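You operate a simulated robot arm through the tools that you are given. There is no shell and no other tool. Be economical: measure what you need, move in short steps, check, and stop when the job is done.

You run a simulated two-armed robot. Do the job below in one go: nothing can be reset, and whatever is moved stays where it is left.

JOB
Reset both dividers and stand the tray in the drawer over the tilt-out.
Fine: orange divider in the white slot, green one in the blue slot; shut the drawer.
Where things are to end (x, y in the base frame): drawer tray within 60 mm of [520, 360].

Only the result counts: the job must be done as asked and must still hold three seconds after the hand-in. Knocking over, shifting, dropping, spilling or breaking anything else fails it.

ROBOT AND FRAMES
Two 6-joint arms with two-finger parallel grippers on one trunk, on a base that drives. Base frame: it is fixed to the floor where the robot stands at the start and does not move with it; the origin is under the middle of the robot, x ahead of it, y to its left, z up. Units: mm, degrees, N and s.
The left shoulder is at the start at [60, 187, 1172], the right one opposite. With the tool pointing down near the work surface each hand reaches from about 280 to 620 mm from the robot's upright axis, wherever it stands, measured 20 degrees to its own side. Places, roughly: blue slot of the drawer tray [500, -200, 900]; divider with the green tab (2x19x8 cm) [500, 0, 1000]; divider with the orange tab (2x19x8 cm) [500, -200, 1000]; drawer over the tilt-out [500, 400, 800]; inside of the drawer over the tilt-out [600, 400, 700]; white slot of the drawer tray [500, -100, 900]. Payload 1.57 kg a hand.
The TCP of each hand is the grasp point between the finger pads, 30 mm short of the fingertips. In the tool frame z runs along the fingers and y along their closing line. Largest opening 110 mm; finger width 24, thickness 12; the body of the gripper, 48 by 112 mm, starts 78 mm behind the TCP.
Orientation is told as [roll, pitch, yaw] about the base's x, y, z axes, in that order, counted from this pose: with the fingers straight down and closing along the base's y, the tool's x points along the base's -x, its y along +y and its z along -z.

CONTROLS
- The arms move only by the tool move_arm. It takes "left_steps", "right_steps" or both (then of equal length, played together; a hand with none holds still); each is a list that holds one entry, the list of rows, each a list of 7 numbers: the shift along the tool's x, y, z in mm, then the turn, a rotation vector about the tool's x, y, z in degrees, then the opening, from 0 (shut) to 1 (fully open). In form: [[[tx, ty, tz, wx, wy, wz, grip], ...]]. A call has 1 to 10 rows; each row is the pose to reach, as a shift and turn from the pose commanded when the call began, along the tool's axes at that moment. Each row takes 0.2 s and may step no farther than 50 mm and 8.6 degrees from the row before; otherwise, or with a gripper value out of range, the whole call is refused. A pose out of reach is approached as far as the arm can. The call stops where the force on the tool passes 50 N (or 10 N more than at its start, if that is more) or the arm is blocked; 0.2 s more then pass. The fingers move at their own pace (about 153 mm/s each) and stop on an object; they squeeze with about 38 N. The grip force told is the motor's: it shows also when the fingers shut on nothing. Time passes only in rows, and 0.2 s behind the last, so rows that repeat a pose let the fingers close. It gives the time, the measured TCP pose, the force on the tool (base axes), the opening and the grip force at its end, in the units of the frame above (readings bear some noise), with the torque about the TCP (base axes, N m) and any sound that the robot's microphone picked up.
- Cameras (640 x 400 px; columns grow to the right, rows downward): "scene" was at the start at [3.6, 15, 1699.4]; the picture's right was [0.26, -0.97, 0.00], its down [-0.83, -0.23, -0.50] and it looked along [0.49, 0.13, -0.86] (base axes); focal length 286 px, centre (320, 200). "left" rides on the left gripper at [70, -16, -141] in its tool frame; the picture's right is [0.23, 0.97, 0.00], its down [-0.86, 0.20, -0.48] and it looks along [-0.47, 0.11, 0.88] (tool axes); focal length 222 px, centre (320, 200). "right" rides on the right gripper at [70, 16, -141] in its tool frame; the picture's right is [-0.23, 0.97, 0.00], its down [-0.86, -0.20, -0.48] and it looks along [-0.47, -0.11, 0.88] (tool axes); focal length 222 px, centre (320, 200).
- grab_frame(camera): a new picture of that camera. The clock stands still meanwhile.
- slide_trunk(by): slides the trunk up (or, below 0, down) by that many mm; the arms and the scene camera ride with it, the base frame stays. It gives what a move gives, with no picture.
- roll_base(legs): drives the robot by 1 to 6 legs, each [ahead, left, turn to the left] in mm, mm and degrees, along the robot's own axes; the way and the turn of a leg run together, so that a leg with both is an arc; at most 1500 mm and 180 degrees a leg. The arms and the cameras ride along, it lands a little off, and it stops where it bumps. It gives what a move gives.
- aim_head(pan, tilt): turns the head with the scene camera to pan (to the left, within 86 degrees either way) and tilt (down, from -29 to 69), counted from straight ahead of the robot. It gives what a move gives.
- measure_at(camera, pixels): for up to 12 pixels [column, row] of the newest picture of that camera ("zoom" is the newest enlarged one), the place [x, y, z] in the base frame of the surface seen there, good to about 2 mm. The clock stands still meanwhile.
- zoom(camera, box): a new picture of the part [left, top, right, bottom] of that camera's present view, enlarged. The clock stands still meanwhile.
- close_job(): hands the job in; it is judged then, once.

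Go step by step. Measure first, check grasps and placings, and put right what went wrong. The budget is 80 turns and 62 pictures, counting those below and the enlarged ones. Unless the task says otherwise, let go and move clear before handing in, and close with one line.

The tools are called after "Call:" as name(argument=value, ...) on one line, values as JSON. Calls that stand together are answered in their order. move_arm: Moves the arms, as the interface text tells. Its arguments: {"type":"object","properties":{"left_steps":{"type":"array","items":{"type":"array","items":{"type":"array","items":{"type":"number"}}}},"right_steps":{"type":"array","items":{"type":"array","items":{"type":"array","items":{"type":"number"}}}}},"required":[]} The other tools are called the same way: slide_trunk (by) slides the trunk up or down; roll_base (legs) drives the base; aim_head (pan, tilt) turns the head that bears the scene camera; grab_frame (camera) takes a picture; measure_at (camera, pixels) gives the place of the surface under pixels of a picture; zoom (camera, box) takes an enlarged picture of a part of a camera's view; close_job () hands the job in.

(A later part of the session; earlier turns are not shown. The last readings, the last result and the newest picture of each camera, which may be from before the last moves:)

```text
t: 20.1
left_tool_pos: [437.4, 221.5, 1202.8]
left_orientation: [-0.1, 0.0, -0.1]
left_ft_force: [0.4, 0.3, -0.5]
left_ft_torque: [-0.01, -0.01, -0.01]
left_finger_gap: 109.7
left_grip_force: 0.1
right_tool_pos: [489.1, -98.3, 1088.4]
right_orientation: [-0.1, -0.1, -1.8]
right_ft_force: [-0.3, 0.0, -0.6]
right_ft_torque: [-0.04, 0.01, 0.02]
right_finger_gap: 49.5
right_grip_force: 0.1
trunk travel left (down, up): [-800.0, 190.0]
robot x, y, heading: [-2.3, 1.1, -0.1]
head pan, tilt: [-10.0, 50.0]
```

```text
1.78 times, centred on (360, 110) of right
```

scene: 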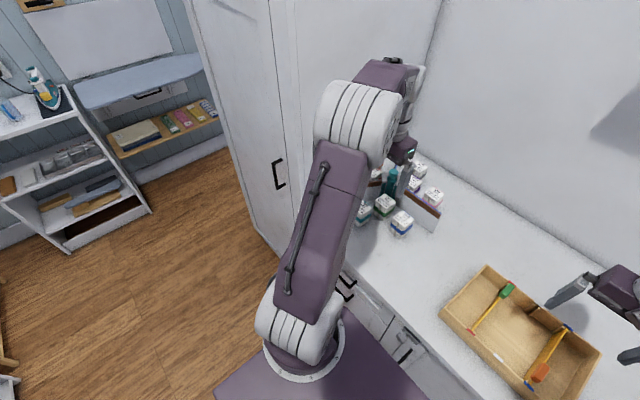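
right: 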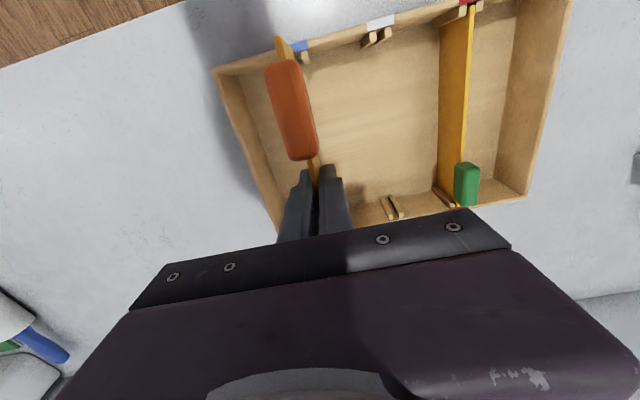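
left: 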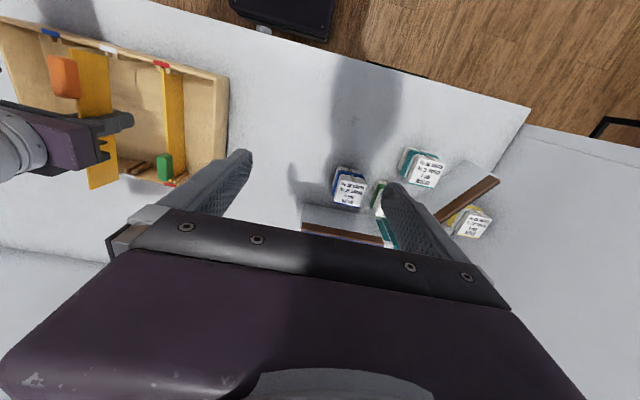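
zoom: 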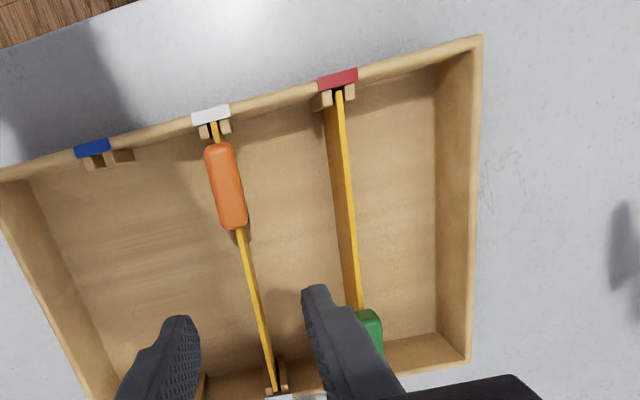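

Orange is cleanly seated in white. To move green precisely I'll raise the hand, open it, and measure the blue and red posts from one view.

Call:
move_arm(right_steps=[[[15, 0, -45, 0, 0, 0, 1], [30, 0, -80, 0, 0, 0, 1]]])

Call:
zoom(camera="right", box=[260, 70, 420, 110])

Call:
grab_frame(camera="right")

```text
t: 20.7
left_tool_pos: [436.7, 221.2, 1204.9]
left_orientation: [-0.1, -0.2, -0.1]
left_ft_force: [1.0, 0.0, 0.4]
left_ft_torque: [0.0, -0.06, 0.02]
left_finger_gap: 110.2
left_grip_force: 0.1
right_tool_pos: [457.1, -97.8, 1170.2]
right_orientation: [0.0, -0.1, -1.7]
right_ft_force: [0.0, 0.1, 0.3]
right_ft_torque: [-0.03, 0.0, -0.01]
right_finger_gap: 110.1
right_grip_force: 0.0
trunk travel left (down, up): [-800.0, 190.0]
robot x, y, heading: [1.7, 0.1, 0.2]
head pan, tilt: [-10.0, 50.0]
```

```text
4.00 times, centred on (340, 90) of right
```

zoom: 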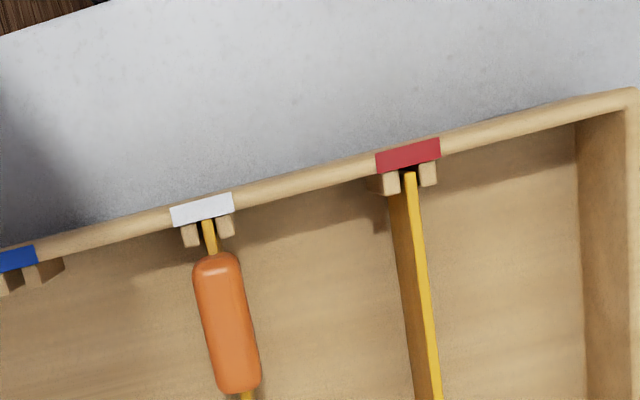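

```text
28 pictures are left
```

right: 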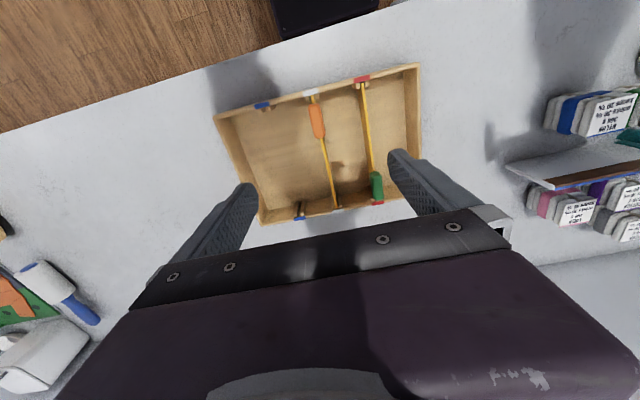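

Call:
zoom(camera="right", box=[210, 65, 426, 220])

```text
2.58 times, centred on (318, 142) of right
```

zoom: 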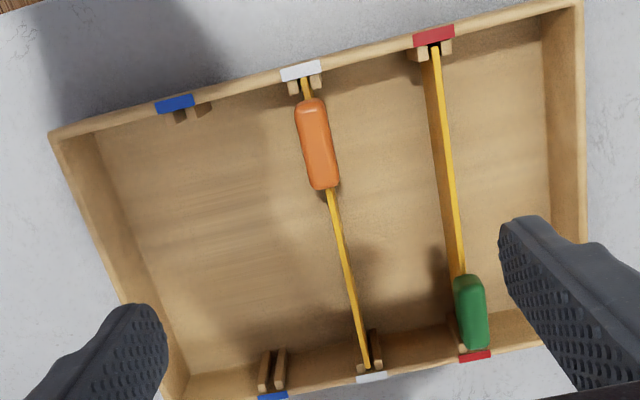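

Call:
measure_at(camera="zoom", pixels=[[175, 103], [301, 71], [434, 36], [273, 397], [371, 377], [475, 356], [332, 200], [361, 340], [440, 90], [458, 240], [179, 115], [278, 384]])

Call:
measure_at(camera="zoom", pixels=[[264, 386], [278, 385], [363, 365], [378, 363], [173, 116], [191, 110], [294, 86], [316, 80], [422, 53], [446, 46], [306, 82], [367, 365]])

```text
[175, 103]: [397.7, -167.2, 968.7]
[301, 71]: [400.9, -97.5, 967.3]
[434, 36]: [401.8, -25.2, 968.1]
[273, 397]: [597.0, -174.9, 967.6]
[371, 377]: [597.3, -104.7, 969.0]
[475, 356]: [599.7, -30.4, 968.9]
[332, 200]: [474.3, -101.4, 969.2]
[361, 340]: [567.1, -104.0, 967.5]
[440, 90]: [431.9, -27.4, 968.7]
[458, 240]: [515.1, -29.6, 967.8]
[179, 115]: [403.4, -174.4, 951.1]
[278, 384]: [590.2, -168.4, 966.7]
```

```text
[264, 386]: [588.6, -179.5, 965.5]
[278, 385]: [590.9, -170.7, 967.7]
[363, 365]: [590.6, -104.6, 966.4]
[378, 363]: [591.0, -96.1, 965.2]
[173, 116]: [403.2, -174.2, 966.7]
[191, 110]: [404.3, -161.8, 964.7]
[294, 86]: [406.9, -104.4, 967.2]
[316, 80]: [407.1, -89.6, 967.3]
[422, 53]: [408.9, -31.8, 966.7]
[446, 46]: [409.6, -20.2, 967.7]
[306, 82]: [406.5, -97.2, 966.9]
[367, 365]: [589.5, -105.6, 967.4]
```

Blue is (−3.8, −143.2) mm from red. I'll put the hand on the green board's middle [501, −29], close, and lift.

Call:
move_arm(right_steps=[[[-14, 23, 38, 0, 0, 0, 0.5], [-28, 46, 76, 0, 0, 0, 0.45], [-41.8, 69.9, 112, 0, 0, 0, 0.45], [-41.8, 69.9, 150, 0, 0, 0, 0.45], [-41.8, 69.9, 180, 0, 0, 0, 0.45], [-41.8, 69.9, 200, 0, 0, 0, 0.45], [-41.8, 69.9, 210, 0, 0, 0, 0.45], [-41.8, 69.9, 210, 0, 0, 0, 0], [-41.8, 69.9, 210, 0, 0, 0, 0], [-41.8, 69.9, 210, 0, 0, 0, 0]]])

```text
t: 22.9
left_tool_pos: [438.2, 220.2, 1202.9]
left_orientation: [0.0, 0.0, -0.1]
left_ft_force: [-0.4, 0.7, 0.0]
left_ft_torque: [0.02, 0.01, 0.02]
left_finger_gap: 110.0
left_grip_force: 0.1
right_tool_pos: [503.4, -27.7, 957.9]
right_orientation: [-0.1, 0.0, -1.7]
right_ft_force: [-0.2, 0.2, -0.4]
right_ft_torque: [0.01, 0.02, 0.0]
right_finger_gap: 3.2
right_grip_force: 23.6
trunk travel left (down, up): [-800.0, 190.0]
robot x, y, heading: [0.2, 0.8, -0.3]
head pan, tilt: [-10.0, 50.0]
```

Gripped. I'll lift 95 mm, carry over to the blue slot (passing above the orange tab), and lower to just above the posts.

Call:
move_arm(right_steps=[[[0, 0, -15, 0, 0, 0, 0], [0, 0, -50, 0, 0, 0, 0], [0, 0, -97, 0, 0, 0, 0], [0, -45, -97, 0, 0, 0, 0], [-0.2, -90, -97, 0, 0, 0, 0], [-0.4, -125, -97, 0, 0, 0, 0], [-0.4, -143.2, -90, 0, 0, 0, 0], [-0.4, -143.2, -62, 0, 0, 0, 0], [-0.4, -143.2, -62, 0, 0, 0, 0]]])

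Call:
zoom(camera="right", box=[230, 20, 430, 145])

```text
t: 24.9
left_tool_pos: [438.1, 220.6, 1203.6]
left_orientation: [-0.1, -0.2, -0.1]
left_ft_force: [0.3, 0.7, -0.5]
left_ft_torque: [0.05, 0.03, 0.0]
left_finger_gap: 109.9
left_grip_force: 0.0
right_tool_pos: [499.9, -172.3, 1020.7]
right_orientation: [-0.1, 0.1, -1.7]
right_ft_force: [0.5, 0.1, -0.6]
right_ft_torque: [0.03, 0.04, 0.0]
right_finger_gap: 3.4
right_grip_force: 24.1
trunk travel left (down, up): [-800.0, 190.0]
robot x, y, heading: [1.4, -0.5, -0.1]
head pan, tilt: [-10.0, 50.0]
```

```text
3.20 times, centred on (330, 82) of right
```

zoom: 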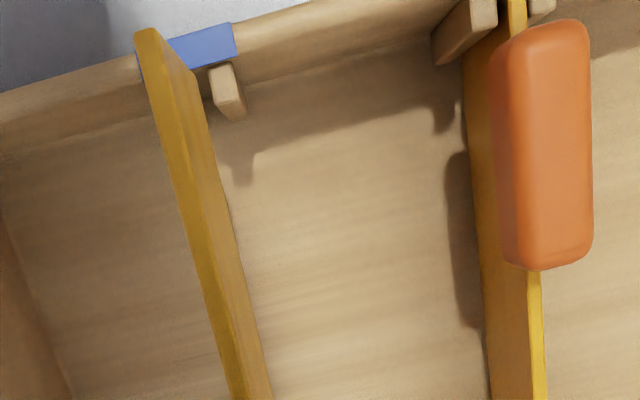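

Call:
measure_at(camera="zoom", pixels=[[147, 34], [150, 45], [194, 75], [175, 55], [180, 180], [230, 370], [205, 45], [225, 78], [518, 10], [485, 20], [270, 30], [340, 20]])

```text
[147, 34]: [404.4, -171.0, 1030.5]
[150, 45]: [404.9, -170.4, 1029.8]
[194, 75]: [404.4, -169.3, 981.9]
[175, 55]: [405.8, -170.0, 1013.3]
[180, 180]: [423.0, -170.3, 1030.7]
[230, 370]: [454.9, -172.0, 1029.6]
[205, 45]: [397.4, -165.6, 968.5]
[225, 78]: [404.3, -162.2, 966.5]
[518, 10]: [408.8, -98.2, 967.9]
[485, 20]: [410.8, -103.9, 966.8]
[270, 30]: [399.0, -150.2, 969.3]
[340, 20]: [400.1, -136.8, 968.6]
```

Front end at x 404.5, y −170.6; the blue slot wants about 403.7, −168.8. I'll shift −0.9 in x and +1.7 in y and lower 22 mm to test the entry.

Call:
move_arm(right_steps=[[[0.9, 1.7, 0, 0, 0, 0, 0], [0.9, 1.7, 6, 0, 0, 0, 0], [0.9, 1.7, 12, 0, 0, 0, 0], [0.9, 1.7, 17, 0, 0, 0, 0], [0.9, 1.7, 17, 0, 0, 0, 0]]])

```text
t: 26.1
left_tool_pos: [436.9, 220.1, 1204.6]
left_orientation: [-0.1, -0.2, -0.2]
left_ft_force: [0.0, -0.2, 0.1]
left_ft_torque: [-0.01, -0.02, 0.0]
left_finger_gap: 110.1
left_grip_force: 0.0
right_tool_pos: [498.8, -169.7, 1005.6]
right_orientation: [-0.1, -0.2, -1.7]
right_ft_force: [3.3, -3.1, 20.2]
right_ft_torque: [-0.07, -0.06, 0.0]
right_finger_gap: 3.7
right_grip_force: 24.3
trunk travel left (down, up): [-800.0, 190.0]
robot x, y, heading: [-1.1, 0.8, 0.1]
head pan, tilt: [-10.0, 50.0]
```

20 N up with no torque: both ends touch something. I'll look at the front end.

Call:
zoom(camera="right", box=[240, 10, 340, 75])

```text
6.15 times, centred on (290, 42) of right
```

zoom: 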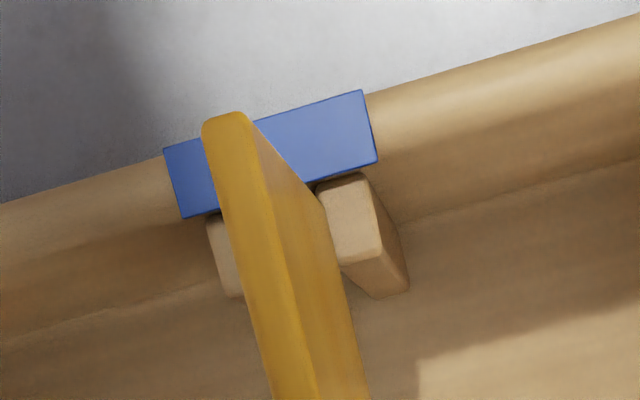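

Call:
measure_at(camera="zoom", pixels=[[225, 118], [232, 135], [316, 196], [325, 185], [345, 195], [365, 190], [215, 225], [222, 245], [290, 175], [345, 150], [320, 183], [312, 250]])

```text
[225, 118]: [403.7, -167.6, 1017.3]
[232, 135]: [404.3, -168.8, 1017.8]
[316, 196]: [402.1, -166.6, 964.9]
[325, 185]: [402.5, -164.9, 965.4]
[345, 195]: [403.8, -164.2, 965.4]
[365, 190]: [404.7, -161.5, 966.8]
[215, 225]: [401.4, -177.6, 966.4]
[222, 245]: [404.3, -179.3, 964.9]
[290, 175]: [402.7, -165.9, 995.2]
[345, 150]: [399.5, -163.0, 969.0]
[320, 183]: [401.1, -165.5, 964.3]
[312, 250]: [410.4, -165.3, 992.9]
```

The front sits on the rim lip (x 402) and the rear probably touches the right rear post (slot there ~−175). I'll lift 5 mm, shift +0.9 in x, −1.1 in y, yaw −0.3°, and try again.

Call:
move_arm(right_steps=[[[0, 0, -5, 0, 0, 0, 0], [-0.9, -1.1, -5, 0, 0, 0.3, 0], [-0.9, -1.1, 0, 0, 0, 0.3, 0], [-0.9, -1.1, 5, 0, 0, 0.3, 0], [-0.9, -1.1, 8, 0, 0, 0.3, 0], [-0.9, -1.1, 8, 0, 0, 0.3, 0]]])

```text
t: 27.5
left_tool_pos: [438.0, 219.6, 1203.4]
left_orientation: [-0.1, -0.2, -0.1]
left_ft_force: [-0.1, 0.9, 0.9]
left_ft_torque: [0.01, -0.06, 0.0]
left_finger_gap: 109.8
left_grip_force: 0.0
right_tool_pos: [499.7, -171.2, 996.5]
right_orientation: [-0.1, 0.0, -2.0]
right_ft_force: [-1.3, 0.0, 0.0]
right_ft_torque: [0.0, 0.05, 0.04]
right_finger_gap: 3.3
right_grip_force: 24.1
trunk travel left (down, up): [-800.0, 190.0]
robot x, y, heading: [2.0, 3.5, -0.1]
head pan, tilt: [-10.0, 50.0]
```

No force this time; it is entering. I'll keep lowering slowly.

Call:
move_arm(right_steps=[[[0, 0, 7, 0, 0, 0, 0], [0, 0, 14, 0, 0, 0, 0], [0, 0, 20, 0, 0, 0, 0], [0, 0, 20, 0, 0, 0, 0]]])

```text
t: 28.5
left_tool_pos: [439.0, 220.2, 1203.3]
left_orientation: [0.0, -0.1, 0.0]
left_ft_force: [-0.4, 0.6, 0.1]
left_ft_torque: [0.0, 0.0, -0.03]
left_finger_gap: 110.0
left_grip_force: 0.0
right_tool_pos: [499.0, -170.9, 977.4]
right_orientation: [-0.1, 0.0, -2.0]
right_ft_force: [0.0, -0.9, -0.3]
right_ft_torque: [0.01, -0.01, -0.02]
right_finger_gap: 3.5
right_grip_force: 24.8
trunk travel left (down, up): [-800.0, 190.0]
robot x, y, heading: [0.8, 0.3, -0.3]
head pan, tilt: [-10.0, 50.0]
```

Still free. Lower the last ~19 mm, release, rise, and check.

Call:
move_arm(right_steps=[[[0, 0, 8, 0, 0, 0, 0], [0, 0, 14, 0, 0, 0, 0], [0, 0, 18, 0, 0, 0, 0], [0, 0, 18, 0, 0, 0, 0.1], [0, 0, 18, 0, 0, 0, 0.35], [0, 0, -20, 0, 0, 0, 0.4], [0, 0, -65, 0, 0, 0, 0.4], [0, 0, -110, 0, 0, 0, 0.4], [0, 0, -150, 0, 0, 0, 0.4]]])

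Call:
zoom(camera="right", box=[230, 20, 530, 220])

```text
t: 30.5
left_tool_pos: [438.0, 220.4, 1203.2]
left_orientation: [-0.1, 0.0, -0.1]
left_ft_force: [-0.8, 0.3, -0.6]
left_ft_torque: [-0.02, 0.0, -0.02]
left_finger_gap: 109.9
left_grip_force: 0.0
right_tool_pos: [499.2, -172.1, 1127.2]
right_orientation: [0.0, 0.0, -2.1]
right_ft_force: [-0.4, -0.2, 0.2]
right_ft_torque: [0.04, 0.02, 0.03]
right_finger_gap: 44.0
right_grip_force: 0.0
trunk travel left (down, up): [-800.0, 190.0]
robot x, y, heading: [-0.9, 0.0, 0.2]
head pan, tilt: [-10.0, 50.0]
```

```text
2.00 times, centred on (380, 120) of right
```

zoom: 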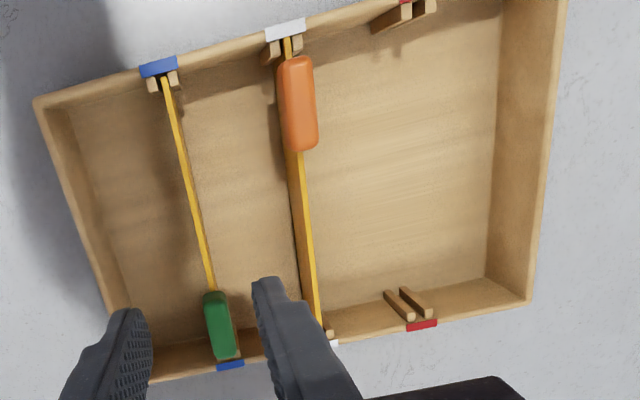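

Green is seated in blue and orange in white. Now the drawer: its handle bar is at about x 318, z 791, y 290–430; I'll back the robot off and move left, then look at the front.

Call:
roll_base(legs=[[-250, 0, 0], [0, 180, 0]])

Call:
aim_head(pan=20, tilt=45)

Call:
grab_frame(camera="scene")

```text
t: 33.5
left_tool_pos: [190.9, 393.8, 1204.0]
left_orientation: [0.1, -0.1, -0.4]
left_ft_force: [-0.6, -0.4, -0.4]
left_ft_torque: [0.0, 0.0, -0.03]
left_finger_gap: 110.1
left_grip_force: 0.0
right_tool_pos: [248.5, 2.6, 1124.4]
right_orientation: [0.1, 0.0, -2.5]
right_ft_force: [0.2, -0.3, 0.5]
right_ft_torque: [0.0, -0.01, 0.01]
right_finger_gap: 44.1
right_grip_force: 0.1
trunk travel left (down, up): [-800.0, 190.0]
robot x, y, heading: [-250.1, 176.7, -0.4]
head pan, tilt: [-10.0, 50.0]
```

```text
t: 34.4
left_tool_pos: [189.3, 397.5, 1202.9]
left_orientation: [-0.1, -0.1, -0.5]
left_ft_force: [0.3, -0.4, 0.3]
left_ft_torque: [0.02, -0.01, 0.02]
left_finger_gap: 110.0
left_grip_force: 0.0
right_tool_pos: [248.2, 6.1, 1125.3]
right_orientation: [0.0, 0.0, -2.4]
right_ft_force: [-0.8, -0.4, -1.0]
right_ft_torque: [-0.01, 0.02, 0.01]
right_finger_gap: 44.4
right_grip_force: 0.2
trunk travel left (down, up): [-800.0, 190.0]
robot x, y, heading: [-248.2, 179.4, -0.3]
head pan, tilt: [20.0, 45.0]
```

```text
23 pictures are left
```

scene: 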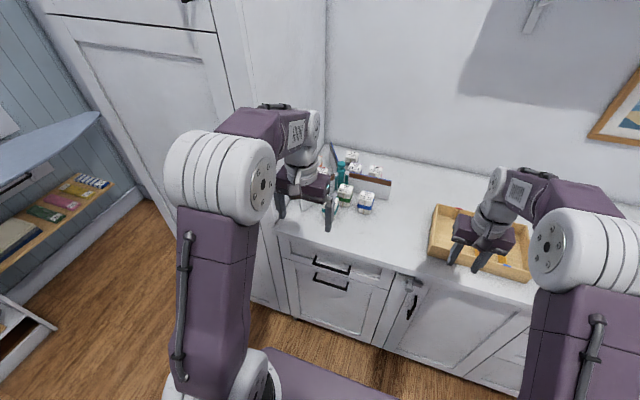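

The drawer front is in view now (handle bars at 332,265 and 331,283). I'll enlarge and measure it.

Call:
zoom(camera="scene", box=[265, 215, 425, 315])

```text
4.00 times, centred on (345, 265) of scene
```

zoom: 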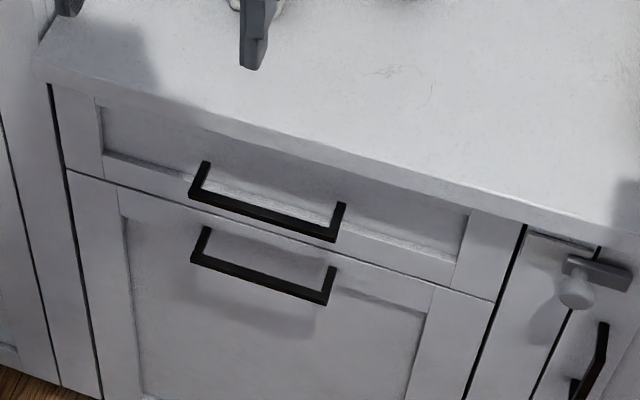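

Call:
measure_at(camera="zoom", pixels=[[195, 195], [330, 237], [262, 215], [340, 206], [205, 165], [52, 90], [520, 228], [280, 250], [195, 260], [328, 298], [300, 130], [262, 190]])

```text
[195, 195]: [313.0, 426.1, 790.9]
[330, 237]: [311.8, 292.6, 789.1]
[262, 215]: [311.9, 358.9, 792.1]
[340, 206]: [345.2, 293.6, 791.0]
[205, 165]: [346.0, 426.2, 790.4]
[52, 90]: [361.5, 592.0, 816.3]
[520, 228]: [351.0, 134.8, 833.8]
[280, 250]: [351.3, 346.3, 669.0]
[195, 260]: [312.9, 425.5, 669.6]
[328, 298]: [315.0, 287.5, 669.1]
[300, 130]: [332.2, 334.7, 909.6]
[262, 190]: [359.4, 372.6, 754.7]
```

The bar runs y 290–428 at x ≈ 312–322, z 790; the drawer is centred at y ≈ 360. I'll turn the left hand so its fingers close across the bar, and pull the right hand back 100 mm.

Call:
move_arm(left_steps=[[[0, 0, 0, 0, 0, -8.5, 0.5], [0, 0, 0, 0, 0, -17, 0.4], [0, 0, 0, 0, 0, -25.5, 0.4], [0, 0, 0, 0, 0, -34, 0.4], [0, 0, 0, 0, 0, -42.5, 0.4], [0, 0, 0, 0, 0, -51, 0.4], [0, 0, 0, 0, 0, -59.5, 0.4], [0, 0, 0, 0, 0, -68, 0.4], [0, 0, 0, 0, 0, -76.5, 0.4], [0, 0, 0, 0, 0, -85, 0.4]]], right_steps=[[[12, 0, 0, 0, 0, 0, 0.4], [24, 0, 0, 0, 0, 0, 0.4], [36, 0, 0, 0, 0, 0, 0.4], [48, 0, 0, 0, 0, 0, 0.4], [60, 0, 0, 0, 0, 0, 0.4], [72, 0, 0, 0, 0, 0, 0.4], [84, 0, 0, 0, 0, 0, 0.4], [96, 0, 0, 0, 0, 0, 0.4], [108, 0, 0, 0, 0, 0, 0.4], [120, 0, 0, 0, 0, 0, 0.4]]])

Call:
move_arm(left_steps=[[[0, 0, 0, 8, 0, -1, 0.4], [0, 0, 0, 16, 0, -2, 0.4], [0, 0, 0, 24, 0, -3, 0.4], [0, 0, 0, 32, 0, -4, 0.4], [0, 0, 0, 40, 0, -4.5, 0.4], [0, 0, 0, 45, 0, -4.5, 0.4]]])

Call:
slide_trunk(by=-300)

```text
t: 36.6
left_tool_pos: [190.9, 396.6, 1203.6]
left_orientation: [0.0, 0.1, 84.6]
left_ft_force: [0.2, -0.3, -0.8]
left_ft_torque: [-0.02, -0.01, 0.0]
left_finger_gap: 43.9
left_grip_force: 0.1
right_tool_pos: [126.8, 11.0, 1125.9]
right_orientation: [-0.1, 0.0, -2.4]
right_ft_force: [-0.4, -0.4, 0.4]
right_ft_torque: [0.02, 0.0, 0.03]
right_finger_gap: 44.0
right_grip_force: 0.1
trunk travel left (down, up): [-800.0, 190.0]
robot x, y, heading: [-253.5, 177.7, -0.5]
head pan, tilt: [20.0, 45.0]
```

```text
t: 38.0
left_tool_pos: [190.4, 388.0, 1202.4]
left_orientation: [-40.5, 3.0, 87.2]
left_ft_force: [-1.2, 0.5, -0.3]
left_ft_torque: [-0.01, -0.03, 0.0]
left_finger_gap: 43.6
left_grip_force: 0.0
left hand out of reach, approached as far as the arm can: row 6
right_tool_pos: [129.0, 10.8, 1125.8]
right_orientation: [-0.2, 0.0, -2.4]
right_ft_force: [0.4, 0.2, 0.7]
right_ft_torque: [-0.01, -0.01, 0.0]
right_finger_gap: 44.0
right_grip_force: 0.0
trunk travel left (down, up): [-800.0, 190.0]
robot x, y, heading: [-248.6, 182.5, -0.4]
head pan, tilt: [20.0, 45.0]
```

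```text
t: 41.0
left_tool_pos: [189.5, 388.6, 903.7]
left_orientation: [-40.4, 3.3, 87.1]
left_ft_force: [-0.3, -0.3, 0.0]
left_ft_torque: [0.01, 0.02, -0.02]
left_finger_gap: 43.8
left_grip_force: 0.1
right_tool_pos: [128.1, 10.7, 826.0]
right_orientation: [-0.1, 0.1, -2.4]
right_ft_force: [0.0, 0.3, -0.5]
right_ft_torque: [-0.02, 0.03, -0.01]
right_finger_gap: 43.6
right_grip_force: 0.1
trunk travel left (down, up): [-500.0, 490.0]
robot x, y, heading: [-249.2, 180.7, -0.6]
head pan, tilt: [20.0, 45.0]
```

The hand is at a 40° forward tilt (arm's limit there, good enough) at z 904. I'll bring it to a standoff 60 mm before the bar.

Call:
move_arm(left_steps=[[[5.3, -7.9, 34.2, 0, 0, 0, 0.4], [10.7, -15.8, 68.3, 0, 0, 0, 0.4], [16, -23.7, 102.5, 0, 0, 0, 0.4], [16, -23.7, 102.5, 0, 0, 0, 0.4]]])

Call:
grab_frame(camera="left")

```text
t: 42.0
left_tool_pos: [274.6, 363.1, 842.9]
left_orientation: [-40.5, 3.1, 87.1]
left_ft_force: [0.6, -0.2, 0.1]
left_ft_torque: [0.04, 0.01, 0.01]
left_finger_gap: 44.1
left_grip_force: 0.1
right_tool_pos: [126.3, 11.2, 825.5]
right_orientation: [-0.1, 0.0, -2.4]
right_ft_force: [0.1, -0.1, 0.9]
right_ft_torque: [0.0, -0.02, -0.02]
right_finger_gap: 44.0
right_grip_force: 0.0
trunk travel left (down, up): [-500.0, 490.0]
robot x, y, heading: [-252.6, 180.0, -0.4]
head pan, tilt: [20.0, 45.0]
```

```text
21 pictures are left
```

left: 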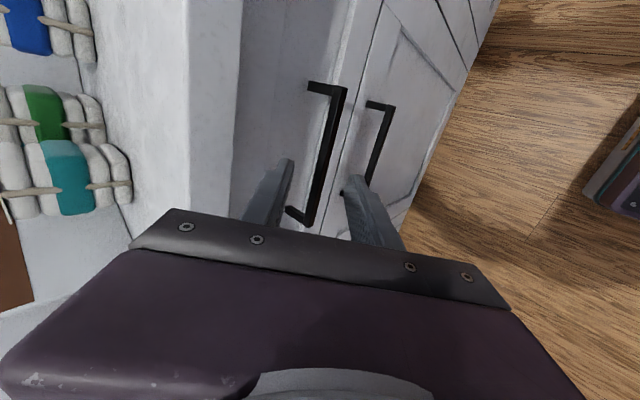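

The bar (around 325,160) lies between the fingers. I'll verify its position once, then advance.

Call:
measure_at(camera="left", pixels=[[324, 170], [334, 130], [310, 200], [250, 150], [352, 165]])

```text
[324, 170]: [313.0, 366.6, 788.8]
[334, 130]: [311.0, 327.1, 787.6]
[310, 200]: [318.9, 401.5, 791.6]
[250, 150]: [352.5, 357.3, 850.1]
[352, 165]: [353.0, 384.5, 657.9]
```

Call:
move_arm(left_steps=[[[0, 3, 20, 0, 0, 0, 0.4], [0, 3, 40, 0, 0, 0, 0.4], [0, 3, 58, 0, 0, 0, 0.4], [0, 3, 58, 0, 0, 0, 0], [0, 3, 58, 0, 0, 0, 0], [0, 3, 58, 0, 0, 0, 0]]])

```text
t: 43.4
left_tool_pos: [308.0, 362.9, 796.4]
left_orientation: [-40.6, 3.1, 87.1]
left_ft_force: [8.2, 2.7, 7.1]
left_ft_torque: [-0.22, -0.17, -0.1]
left_finger_gap: 13.2
left_grip_force: 30.0
right_tool_pos: [128.7, 11.0, 826.7]
right_orientation: [-0.2, -0.1, -2.4]
right_ft_force: [-0.2, 0.0, -0.6]
right_ft_torque: [0.01, 0.0, -0.01]
right_finger_gap: 43.8
right_grip_force: 0.0
trunk travel left (down, up): [-500.0, 490.0]
robot x, y, heading: [-251.3, 182.0, -0.8]
head pan, tilt: [20.0, 45.0]
```

Gripped the bar (gap 13 mm). I'll pull by driving back 100 mm and check the force.

Call:
roll_base(legs=[[-100, 0, 0]])

```text
t: 44.5
left_tool_pos: [205.1, 362.2, 796.8]
left_orientation: [-40.5, 3.2, 87.1]
left_ft_force: [1.8, 1.3, 7.6]
left_ft_torque: [-0.1, -0.1, 0.89]
left_finger_gap: 13.0
left_grip_force: 29.7
right_tool_pos: [25.5, 10.7, 827.1]
right_orientation: [-0.1, -0.1, -2.5]
right_ft_force: [-0.7, -0.3, -0.4]
right_ft_torque: [-0.03, -0.01, 0.03]
right_finger_gap: 44.2
right_grip_force: 0.1
trunk travel left (down, up): [-500.0, 490.0]
robot x, y, heading: [-354.8, 176.3, -0.7]
head pan, tilt: [20.0, 45.0]
```

The drawer follows (gap still 13). Drive back another 195 mm and look.

Call:
roll_base(legs=[[-195, 0, 0]])

Call:
grab_frame(camera="scene")

```text
t: 46.1
left_tool_pos: [15.4, 361.7, 796.7]
left_orientation: [-40.5, 3.1, 87.3]
left_ft_force: [1.6, -15.8, 0.0]
left_ft_torque: [-0.73, -0.05, 0.32]
left_finger_gap: 13.1
left_grip_force: 29.9
right_tool_pos: [-165.3, 10.6, 826.2]
right_orientation: [0.0, 0.0, -2.4]
right_ft_force: [-0.3, 0.0, -0.8]
right_ft_torque: [0.0, -0.04, -0.01]
right_finger_gap: 44.0
right_grip_force: 0.1
trunk travel left (down, up): [-500.0, 490.0]
robot x, y, heading: [-545.6, 183.0, -0.4]
head pan, tilt: [20.0, 45.0]
```

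```text
20 pictures are left
```

scene: 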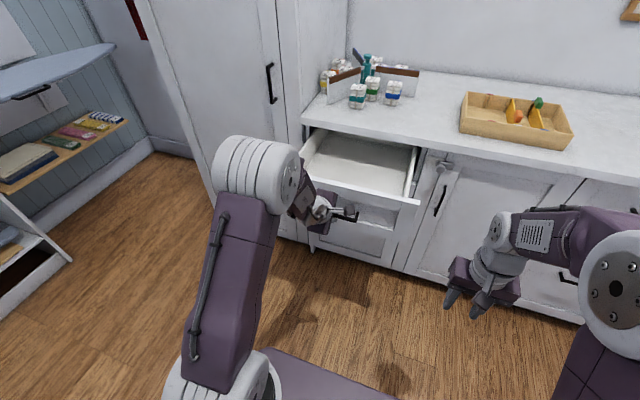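

The drawer is open by ~293 mm. I'll enlarge it and measure the inside.

Call:
zoom(camera="scene", box=[290, 115, 430, 215])

```text
4.00 times, centred on (360, 165) of scene
```

zoom: 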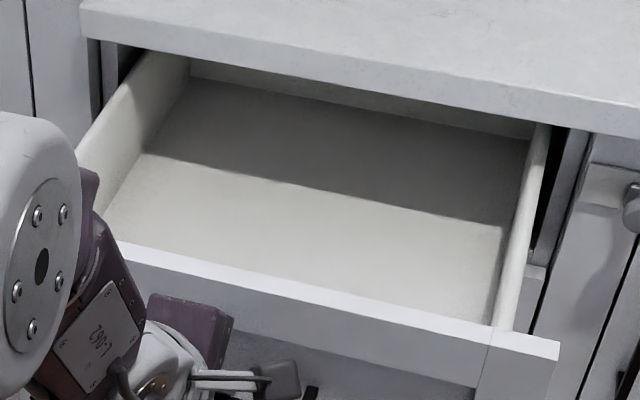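

Call:
measure_at(camera="zoom", pixels=[[300, 230], [480, 290], [490, 325], [130, 245], [515, 260], [540, 140], [130, 110], [400, 110], [190, 62], [300, 160], [555, 352], [110, 40]])

```text
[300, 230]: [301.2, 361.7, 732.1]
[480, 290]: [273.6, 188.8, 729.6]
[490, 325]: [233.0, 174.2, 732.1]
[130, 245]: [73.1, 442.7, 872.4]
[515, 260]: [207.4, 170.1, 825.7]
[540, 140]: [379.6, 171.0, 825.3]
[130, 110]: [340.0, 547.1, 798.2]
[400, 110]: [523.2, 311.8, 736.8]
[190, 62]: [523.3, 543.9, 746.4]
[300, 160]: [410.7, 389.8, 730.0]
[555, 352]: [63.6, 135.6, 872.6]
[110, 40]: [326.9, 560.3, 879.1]
```

The interior: floor z 731, y 176–544, side tops z 825, front panel top z 872 at x 63–85; counter lip ends at x 332. I'll let go of the handle, back the hand off, raise the trunk, and check the base height for clearance.

Call:
measure_at(camera="scene", pixels=[[320, 385], [290, 360], [370, 390], [250, 385], [600, 385]])

Call:
move_arm(left_steps=[[[0, 0, 0, 0, 0, 0, 0.4], [0, 0, 0, 0, 0, 0, 0.4], [0, 0, -30, 0, 0, 0, 0.4], [0, 0, -70, 0, 0, 0, 0.4], [0, 0, -110, 0, 0, 0, 0.4]]])

Call:
slide_trunk(by=300)

```text
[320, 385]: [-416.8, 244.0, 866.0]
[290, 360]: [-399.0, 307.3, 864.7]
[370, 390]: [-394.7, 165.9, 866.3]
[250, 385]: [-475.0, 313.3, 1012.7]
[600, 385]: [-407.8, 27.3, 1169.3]
```

```text
t: 47.3
left_tool_pos: [-56.5, 373.9, 878.8]
left_orientation: [-40.5, 3.2, 87.2]
left_ft_force: [-0.4, 0.3, 0.6]
left_ft_torque: [-0.03, -0.03, -0.01]
left_finger_gap: 44.0
left_grip_force: 0.0
right_tool_pos: [-164.9, 13.4, 827.1]
right_orientation: [-0.1, -0.1, -2.4]
right_ft_force: [0.7, -0.3, -0.2]
right_ft_torque: [0.02, -0.05, 0.04]
right_finger_gap: 43.8
right_grip_force: 0.1
trunk travel left (down, up): [-500.0, 490.0]
robot x, y, heading: [-543.8, 184.7, -0.4]
head pan, tilt: [20.0, 45.0]
```

```text
t: 50.3
left_tool_pos: [-54.9, 374.9, 1179.0]
left_orientation: [-40.5, 3.2, 87.2]
left_ft_force: [-0.5, 0.4, -0.1]
left_ft_torque: [0.05, 0.01, 0.01]
left_finger_gap: 44.0
left_grip_force: 0.1
right_tool_pos: [-164.9, 13.4, 1126.5]
right_orientation: [-0.1, 0.0, -2.3]
right_ft_force: [0.1, -0.5, 0.0]
right_ft_torque: [-0.01, -0.01, 0.0]
right_finger_gap: 44.1
right_grip_force: 0.2
trunk travel left (down, up): [-800.0, 190.0]
robot x, y, heading: [-546.6, 181.3, -0.3]
head pan, tilt: [20.0, 45.0]
```

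The plate seen is the trunk's shoulder plate (z 1166 now), so no low obstacle. I'll turn the left hand back to pointing straight down and spread it for the tray.

Call:
move_arm(left_steps=[[[0, 0, 0, -8, 0, 0.9, 0.4], [0, 0, 0, -16, 0, 1.8, 0.4], [0, 0, 0, -24, 0, 2.7, 0.4], [0, 0, 0, -32, 0, 3.6, 0.4], [0, 0, 0, -40, 0, 4.5, 0.4]]])

Call:
move_arm(left_steps=[[[0, 0, 0, 0, 0, 8.6, 0.4], [0, 0, 0, 0, 0, 17.2, 0.4], [0, 0, 0, 0, 0, 25.8, 0.4], [0, 0, 0, 0, 0, 34.4, 0.4], [0, 0, 0, 0, 0, 43, 0.4], [0, 0, 0, 0, 0, 51.6, 0.4], [0, 0, 0, 0, 0, 60.2, 0.4], [0, 0, 0, 0, 0, 68.8, 0.4], [0, 0, 0, 0, 0, 77.4, 0.4], [0, 0, 0, 0, 0, 86, 0.4]]])

Call:
roll_base(legs=[[0, -288, 0], [520, 0, 0]])

```text
t: 51.5
left_tool_pos: [-53.6, 375.0, 1178.2]
left_orientation: [-0.4, 1.6, 82.9]
left_ft_force: [-0.5, -0.2, -0.2]
left_ft_torque: [0.02, 0.02, 0.01]
left_finger_gap: 43.8
left_grip_force: 0.0
left hand out of reach, approached as far as the arm can: row 1
right_tool_pos: [-163.0, 12.0, 1125.1]
right_orientation: [-0.1, 0.1, -2.5]
right_ft_force: [0.6, -0.1, 0.5]
right_ft_torque: [0.0, 0.05, 0.0]
right_finger_gap: 44.0
right_grip_force: 0.1
trunk travel left (down, up): [-800.0, 190.0]
robot x, y, heading: [-543.4, 180.8, -0.5]
head pan, tilt: [20.0, 45.0]
```

```text
t: 53.7
left_tool_pos: [-55.4, 374.9, 1178.3]
left_orientation: [-1.7, -0.5, -3.1]
left_ft_force: [1.0, 0.2, 0.2]
left_ft_torque: [-0.03, 0.0, -0.02]
left_finger_gap: 44.1
left_grip_force: 0.2
right_tool_pos: [-166.2, 12.5, 1126.8]
right_orientation: [-0.1, 0.0, -2.3]
right_ft_force: [-0.5, 0.9, -0.1]
right_ft_torque: [0.03, 0.04, -0.02]
right_finger_gap: 44.5
right_grip_force: 0.0
trunk travel left (down, up): [-800.0, 190.0]
robot x, y, heading: [-541.8, 182.1, -0.3]
head pan, tilt: [20.0, 45.0]
```

```text
t: 58.3
left_tool_pos: [457.7, 93.4, 1178.7]
left_orientation: [-1.7, -0.5, -2.1]
left_ft_force: [-0.4, 0.3, 0.5]
left_ft_torque: [-0.02, -0.02, 0.01]
left_finger_gap: 44.1
left_grip_force: 0.0
right_tool_pos: [354.5, -268.6, 1125.9]
right_orientation: [-0.1, 0.0, -1.5]
right_ft_force: [0.0, 0.4, -0.1]
right_ft_torque: [0.02, -0.02, -0.02]
right_finger_gap: 43.9
right_grip_force: 0.2
trunk travel left (down, up): [-800.0, 190.0]
robot x, y, heading: [-25.7, -101.7, 0.4]
head pan, tilt: [20.0, 45.0]
```

The robot is in front of the tray. I'll look at the tray to measure its two short walls.

Call:
aim_head(pan=0, tilt=55)

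Call:
grab_frame(camera="scene")

```text
t: 59.2
left_tool_pos: [460.4, 93.3, 1177.6]
left_orientation: [-1.8, -0.5, -2.1]
left_ft_force: [-0.1, 0.4, 0.4]
left_ft_torque: [-0.02, -0.03, 0.0]
left_finger_gap: 43.8
left_grip_force: 0.0
right_tool_pos: [356.1, -269.2, 1125.7]
right_orientation: [-0.1, 0.0, -1.5]
right_ft_force: [0.7, 0.0, -0.9]
right_ft_torque: [-0.01, 0.02, -0.01]
right_finger_gap: 43.6
right_grip_force: 0.1
trunk travel left (down, up): [-800.0, 190.0]
robot x, y, heading: [-26.4, -99.4, 0.5]
head pan, tilt: [0.0, 55.0]
```

```text
18 pictures are left
```

scene: 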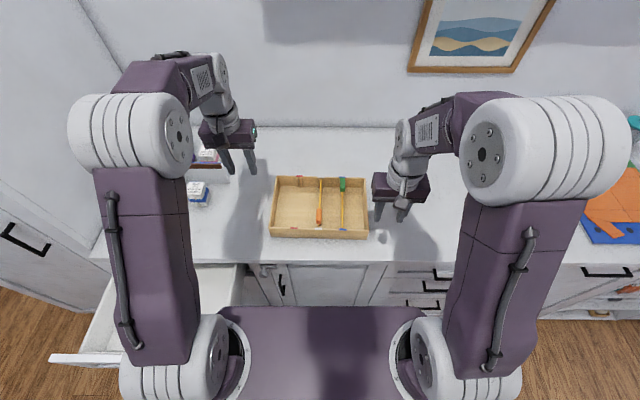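

Call:
zoom(camera="scene", box=[258, 165, 382, 245])

```text
5.00 times, centred on (320, 205) of scene
```

zoom: 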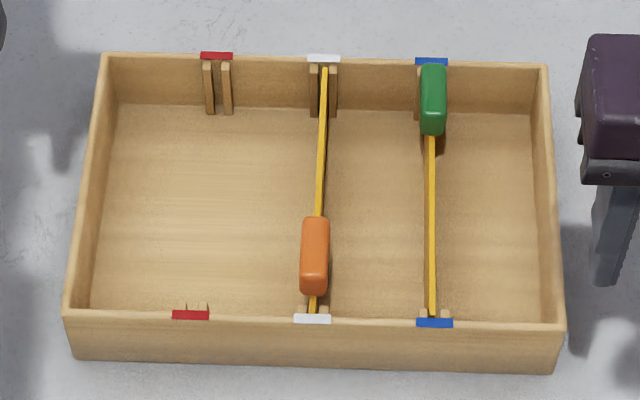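

Call:
measure_at(camera="zoom", pixels=[[104, 58], [89, 165], [86, 185], [70, 308], [544, 68], [551, 175], [554, 200], [560, 322], [325, 60], [312, 320]])

```text
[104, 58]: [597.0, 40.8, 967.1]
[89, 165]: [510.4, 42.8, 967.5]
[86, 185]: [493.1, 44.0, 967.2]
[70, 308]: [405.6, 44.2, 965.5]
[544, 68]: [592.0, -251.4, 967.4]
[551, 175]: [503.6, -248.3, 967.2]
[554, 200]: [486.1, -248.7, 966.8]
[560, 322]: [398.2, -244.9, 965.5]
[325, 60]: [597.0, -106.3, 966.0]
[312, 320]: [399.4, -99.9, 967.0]
```

The short walls' centres are at about [500, 43] and [496, −248.5] with rim z 967. I'll bring both hands above them.

Call:
move_arm(left_steps=[[[-10.6, -12.2, 35, -0.5, 0.1, -0.2, 0.45], [-21.2, -24.4, 70, -1, 0.2, -0.3, 0.45], [-31.7, -36.6, 105, -1.4, 0.4, -0.5, 0.45], [-42.3, -48.8, 140, -1.8, 0.5, -0.6, 0.45], [-42.3, -48.8, 140, -1.8, 0.5, -0.6, 0.45]]], right_steps=[[[-35, 6, 22, 0, 0, 0, 0.45], [-70, 12, 45, 0, 0, 0, 0.45], [-105, 18, 67, 0, 0, 0, 0.45], [-139.9, 24.2, 90, 0, 0, 0, 0.45], [-139.9, 24.2, 90, 0, 0, 0, 0.45]]])

```text
t: 60.4
left_tool_pos: [502.7, 40.9, 1042.1]
left_orientation: [0.1, -0.1, -1.5]
left_ft_force: [0.5, 0.0, -0.4]
left_ft_torque: [0.0, 0.02, 0.01]
left_finger_gap: 49.5
left_grip_force: 0.0
right_tool_pos: [496.4, -247.7, 1036.3]
right_orientation: [-0.1, -0.1, -1.5]
right_ft_force: [-0.3, 0.0, 0.6]
right_ft_torque: [-0.01, -0.06, -0.02]
right_finger_gap: 49.3
right_grip_force: 0.0
trunk travel left (down, up): [-800.0, 190.0]
robot x, y, heading: [-24.8, -109.0, 0.5]
head pan, tilt: [0.0, 55.0]
```

Both hands are over the walls (within 2 mm). Descend to z 952 and check visually before closing.

Call:
move_arm(left_steps=[[[1, 2, 30, 0, 0, 0, 0.45], [2, 2, 60, 0, 0, 0, 0.45], [2, 2, 80, 0, 0, 0, 0.45], [2, 2, 90, 0, 0, 0, 0.45]]], right_steps=[[[0, -0.8, 28, 0, 0, 0, 0.45], [0, -0.8, 56, 0, 0, 0, 0.45], [0, -0.8, 75, 0, 0, 0, 0.45], [0, -0.8, 84, 0, 0, 0, 0.45]]])

Call:
zoom(camera="scene", box=[240, 140, 400, 250])

```text
t: 61.4
left_tool_pos: [500.0, 41.8, 951.5]
left_orientation: [0.0, -0.1, -1.5]
left_ft_force: [-0.6, -0.2, 0.4]
left_ft_torque: [-0.02, 0.01, -0.01]
left_finger_gap: 49.6
left_grip_force: 0.1
right_tool_pos: [498.0, -248.9, 950.8]
right_orientation: [-0.1, 0.0, -1.5]
right_ft_force: [0.9, 0.0, 0.6]
right_ft_torque: [0.0, -0.03, 0.03]
right_finger_gap: 49.6
right_grip_force: 0.0
trunk travel left (down, up): [-800.0, 190.0]
robot x, y, heading: [-26.3, -110.2, 0.7]
head pan, tilt: [0.0, 55.0]
```

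```text
3.64 times, centred on (320, 195) of scene
```

zoom: 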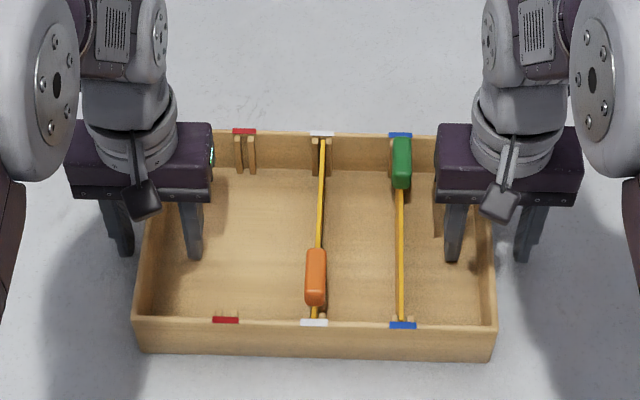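

Both grippers straddle the walls. Close and lift together by 60 mm.

Call:
move_arm(left_steps=[[[0, 0, 0, 0, 0, 0, 0], [0, 0, 0, 0, 0, 0, 0], [0, 0, 0, 0, 0, 0, 0], [0, 0, -8, 0, 0, 0, 0], [0, 0, -20, 0, 0, 0, 0], [0, 0, -40, 0, 0, 0, 0], [0, 0, -60, 0, 0, 0, 0]]], right_steps=[[[0, 0, 0, 0, 0, 0, 0], [0, 0, 0, 0, 0, 0, 0], [0, 0, 0, 0, 0, 0, 0], [0, 0, -8, 0, 0, 0, 0], [0, 0, -20, 0, 0, 0, 0], [0, 0, -40, 0, 0, 0, 0], [0, 0, -60, 0, 0, 0, 0]]])

Call:
zoom(camera="scene", box=[240, 140, 400, 250])

```text
t: 63.0
left_tool_pos: [499.9, 42.8, 1010.1]
left_orientation: [0.3, 0.0, -1.5]
left_ft_force: [-1.6, 40.6, -1.5]
left_ft_torque: [-0.72, -0.04, -0.24]
left_finger_gap: 6.4
left_grip_force: 25.7
right_tool_pos: [497.5, -252.4, 1011.7]
right_orientation: [-0.3, 0.1, -1.5]
right_ft_force: [0.6, -39.8, -6.3]
right_ft_torque: [0.03, 0.03, -0.37]
right_finger_gap: 5.8
right_grip_force: 25.6
trunk travel left (down, up): [-800.0, 190.0]
robot x, y, heading: [-26.2, -105.9, 0.4]
head pan, tilt: [0.0, 55.0]
```

```text
3.64 times, centred on (320, 195) of scene
```

zoom: 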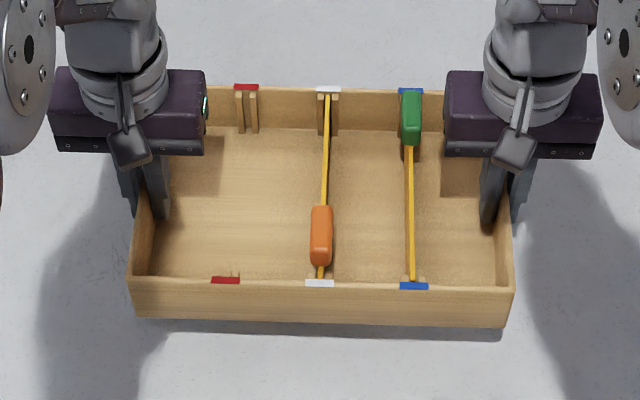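

The tray is held level, but the hands squeeze it with 40 N. I'll relax by moving the hands apart slightly, and lift another 30 mm.

Call:
move_arm(left_steps=[[[0, 0.6, 0, 0, 0, 0, 0], [0, 1.3, 0, 0, 0, 0, 0], [0, 1.3, -15, 0, 0, 0, 0], [0, 1.3, -30, 0, 0, 0, 0], [0, 1.3, -30, 0, 0, 0, 0]]], right_steps=[[[0, -1.2, 0, 0, 0, 0, 0], [0, -2.4, 0, 0, 0, 0, 0], [0, -2.4, -15, 0, 0, 0, 0], [0, -2.4, -30, 0, 0, 0, 0], [0, -2.4, -30, 0, 0, 0, 0]]])

```text
t: 64.2
left_tool_pos: [500.9, 42.4, 1040.6]
left_orientation: [-0.1, 0.1, -1.5]
left_ft_force: [-0.8, 15.3, -5.4]
left_ft_torque: [-0.1, -0.25, -0.2]
left_finger_gap: 5.8
left_grip_force: 25.9
right_tool_pos: [497.7, -251.7, 1040.1]
right_orientation: [-0.1, 0.1, -1.6]
right_ft_force: [1.7, -16.0, -2.7]
right_ft_torque: [0.55, 0.3, -0.14]
right_finger_gap: 6.0
right_grip_force: 25.8
trunk travel left (down, up): [-800.0, 190.0]
robot x, y, heading: [-23.6, -108.0, 0.6]
head pan, tilt: [0.0, 55.0]
```

Held with only 15 N squeeze, bottom at z ≈ 998. Drive back 284 mm, then left 465 mm.

Call:
roll_base(legs=[[-284, 0, 0], [0, 465, 0]])

Call:
grab_frame(camera="scene")

```text
t: 68.6
left_tool_pos: [207.3, 512.3, 1040.4]
left_orientation: [0.2, 0.1, -1.4]
left_ft_force: [-1.2, -5.5, -6.8]
left_ft_torque: [0.03, 0.21, -0.23]
left_finger_gap: 6.0
left_grip_force: 25.3
right_tool_pos: [204.7, 217.1, 1040.1]
right_orientation: [0.0, 0.2, -1.4]
right_ft_force: [0.8, 4.2, -1.8]
right_ft_torque: [0.64, -0.18, -0.16]
right_finger_gap: 6.0
right_grip_force: 25.4
trunk travel left (down, up): [-800.0, 190.0]
robot x, y, heading: [-320.5, 367.2, 0.4]
head pan, tilt: [0.0, 55.0]
```

```text
14 pictures are left
```

scene: 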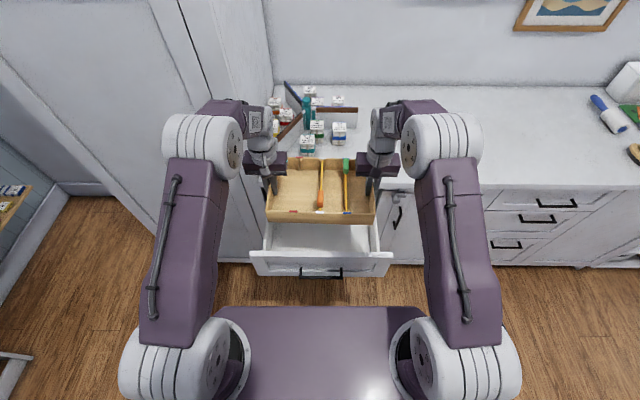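

The tray is over the open drawer, centre about [206, 365]. I'll nudge it 10 mm forward and 4 mm right, then lower the trunk 250 mm.

Call:
move_arm(left_steps=[[[-5, -2, 0, 0, 0, 0, 0], [-10, -4, 0, 0, 0, 0, 0], [-10, -4, 0, 0, 0, 0, 0]]], right_steps=[[[-5, -2, 0, 0, 0, 0, 0], [-10, -4, 0, 0, 0, 0, 0], [-10, -4, 0, 0, 0, 0, 0]]])

Call:
slide_trunk(by=-130)

Call:
grab_frame(camera="scene")

```text
t: 69.4
left_tool_pos: [215.5, 508.0, 1040.2]
left_orientation: [0.0, 0.1, -1.4]
left_ft_force: [-2.0, 0.8, -4.5]
left_ft_torque: [-0.31, -0.27, -0.31]
left_finger_gap: 6.0
left_grip_force: 26.1
right_tool_pos: [213.6, 214.4, 1040.8]
right_orientation: [-0.2, 0.1, -1.5]
right_ft_force: [2.3, -0.1, -4.6]
right_ft_torque: [0.36, 0.29, -0.19]
right_finger_gap: 6.1
right_grip_force: 25.6
trunk travel left (down, up): [-800.0, 190.0]
robot x, y, heading: [-317.7, 363.2, 0.5]
head pan, tilt: [0.0, 55.0]
```

```text
t: 71.0
left_tool_pos: [217.4, 508.2, 911.9]
left_orientation: [0.0, 0.1, -1.3]
left_ft_force: [-1.9, -0.7, -6.0]
left_ft_torque: [-0.23, -0.03, -0.24]
left_finger_gap: 5.9
left_grip_force: 25.8
right_tool_pos: [213.5, 214.0, 910.1]
right_orientation: [-0.1, 0.0, -1.4]
right_ft_force: [0.6, -0.2, -3.5]
right_ft_torque: [0.44, -0.01, -0.21]
right_finger_gap: 5.7
right_grip_force: 25.9
trunk travel left (down, up): [-670.0, 320.0]
robot x, y, heading: [-318.2, 363.3, 0.4]
head pan, tilt: [0.0, 55.0]
```

```text
13 pictures are left
```

scene: 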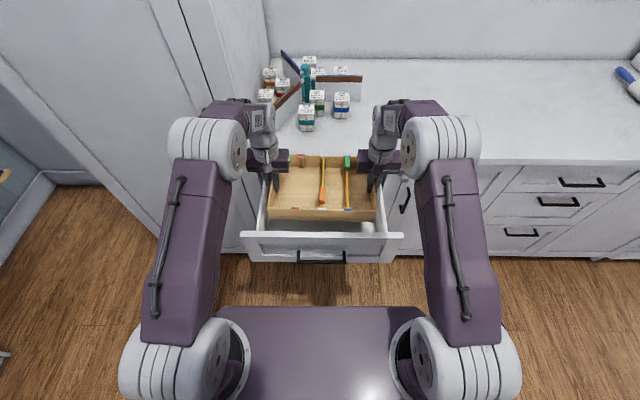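

Well aligned and clear. Lower another 120 mm.

Call:
slide_trunk(by=-120)

Call:
move_arm(left_steps=[[[0, 0, 5, 0, 0, 0, 0], [0, 0, 10, 0, 0, 0, 0], [0, 0, 14, 0, 0, 0, 0], [0, 0, 17, 0, 0, 0, 0]]], right_steps=[[[0, 0, 5, 0, 0, 0, 0], [0, 0, 10, 0, 0, 0, 0], [0, 0, 14, 0, 0, 0, 0], [0, 0, 17, 0, 0, 0, 0]]])

Call:
zoom(camera="scene", box=[220, 120, 420, 270])

```text
t: 72.5
left_tool_pos: [216.0, 507.6, 791.4]
left_orientation: [0.1, 0.2, -1.4]
left_ft_force: [-1.2, -2.0, -4.3]
left_ft_torque: [-0.23, 0.15, -0.31]
left_finger_gap: 6.0
left_grip_force: 25.7
right_tool_pos: [213.7, 213.0, 790.7]
right_orientation: [-0.1, 0.1, -1.4]
right_ft_force: [2.0, 1.4, -3.8]
right_ft_torque: [0.46, -0.11, -0.17]
right_finger_gap: 5.7
right_grip_force: 26.4
trunk travel left (down, up): [-550.0, 440.0]
robot x, y, heading: [-318.7, 363.7, 0.7]
head pan, tilt: [0.0, 55.0]
```

```text
t: 73.5
left_tool_pos: [216.3, 508.1, 774.0]
left_orientation: [0.1, 0.0, -1.4]
left_ft_force: [1.0, 1.0, -3.4]
left_ft_torque: [-0.42, 0.42, 0.1]
left_finger_gap: 5.9
left_grip_force: 26.1
right_tool_pos: [215.5, 213.2, 774.4]
right_orientation: [-0.1, 0.1, -1.5]
right_ft_force: [-1.1, -2.1, -5.2]
right_ft_torque: [0.44, -0.38, 0.21]
right_finger_gap: 6.1
right_grip_force: 25.9
trunk travel left (down, up): [-550.0, 440.0]
robot x, y, heading: [-322.5, 361.5, 0.7]
head pan, tilt: [0.0, 55.0]
```

```text
2.67 times, centred on (320, 195) of scene
```

zoom: 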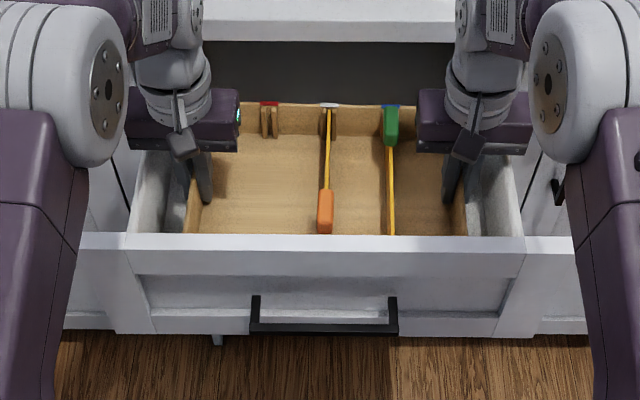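

Still carried (−8.6 N total), bottom ≈ 732. Lower a few more mm until contact.

Call:
move_arm(left_steps=[[[0, 0, 1.5, 0, 0, 0, 0], [0, 0, 3, 0, 0, 0, 0], [0, 0, 3, 0, 0, 0, 0]]], right_steps=[[[0, 0, 1.5, 0, 0, 0, 0], [0, 0, 3, 0, 0, 0, 0], [0, 0, 3, 0, 0, 0, 0]]])

```text
t: 74.3
left_tool_pos: [215.4, 508.6, 772.8]
left_orientation: [0.0, -0.3, -1.4]
left_ft_force: [0.6, -1.9, 11.9]
left_ft_torque: [-0.26, 0.7, 0.14]
left_finger_gap: 5.7
left_grip_force: 26.1
right_tool_pos: [214.4, 212.9, 772.7]
right_orientation: [0.0, -0.1, -1.4]
right_ft_force: [1.9, 1.9, 6.2]
right_ft_torque: [0.19, 0.83, 0.2]
right_finger_gap: 6.1
right_grip_force: 25.4
trunk travel left (down, up): [-550.0, 440.0]
robot x, y, heading: [-322.1, 366.5, 0.9]
head pan, tilt: [0.0, 55.0]
```

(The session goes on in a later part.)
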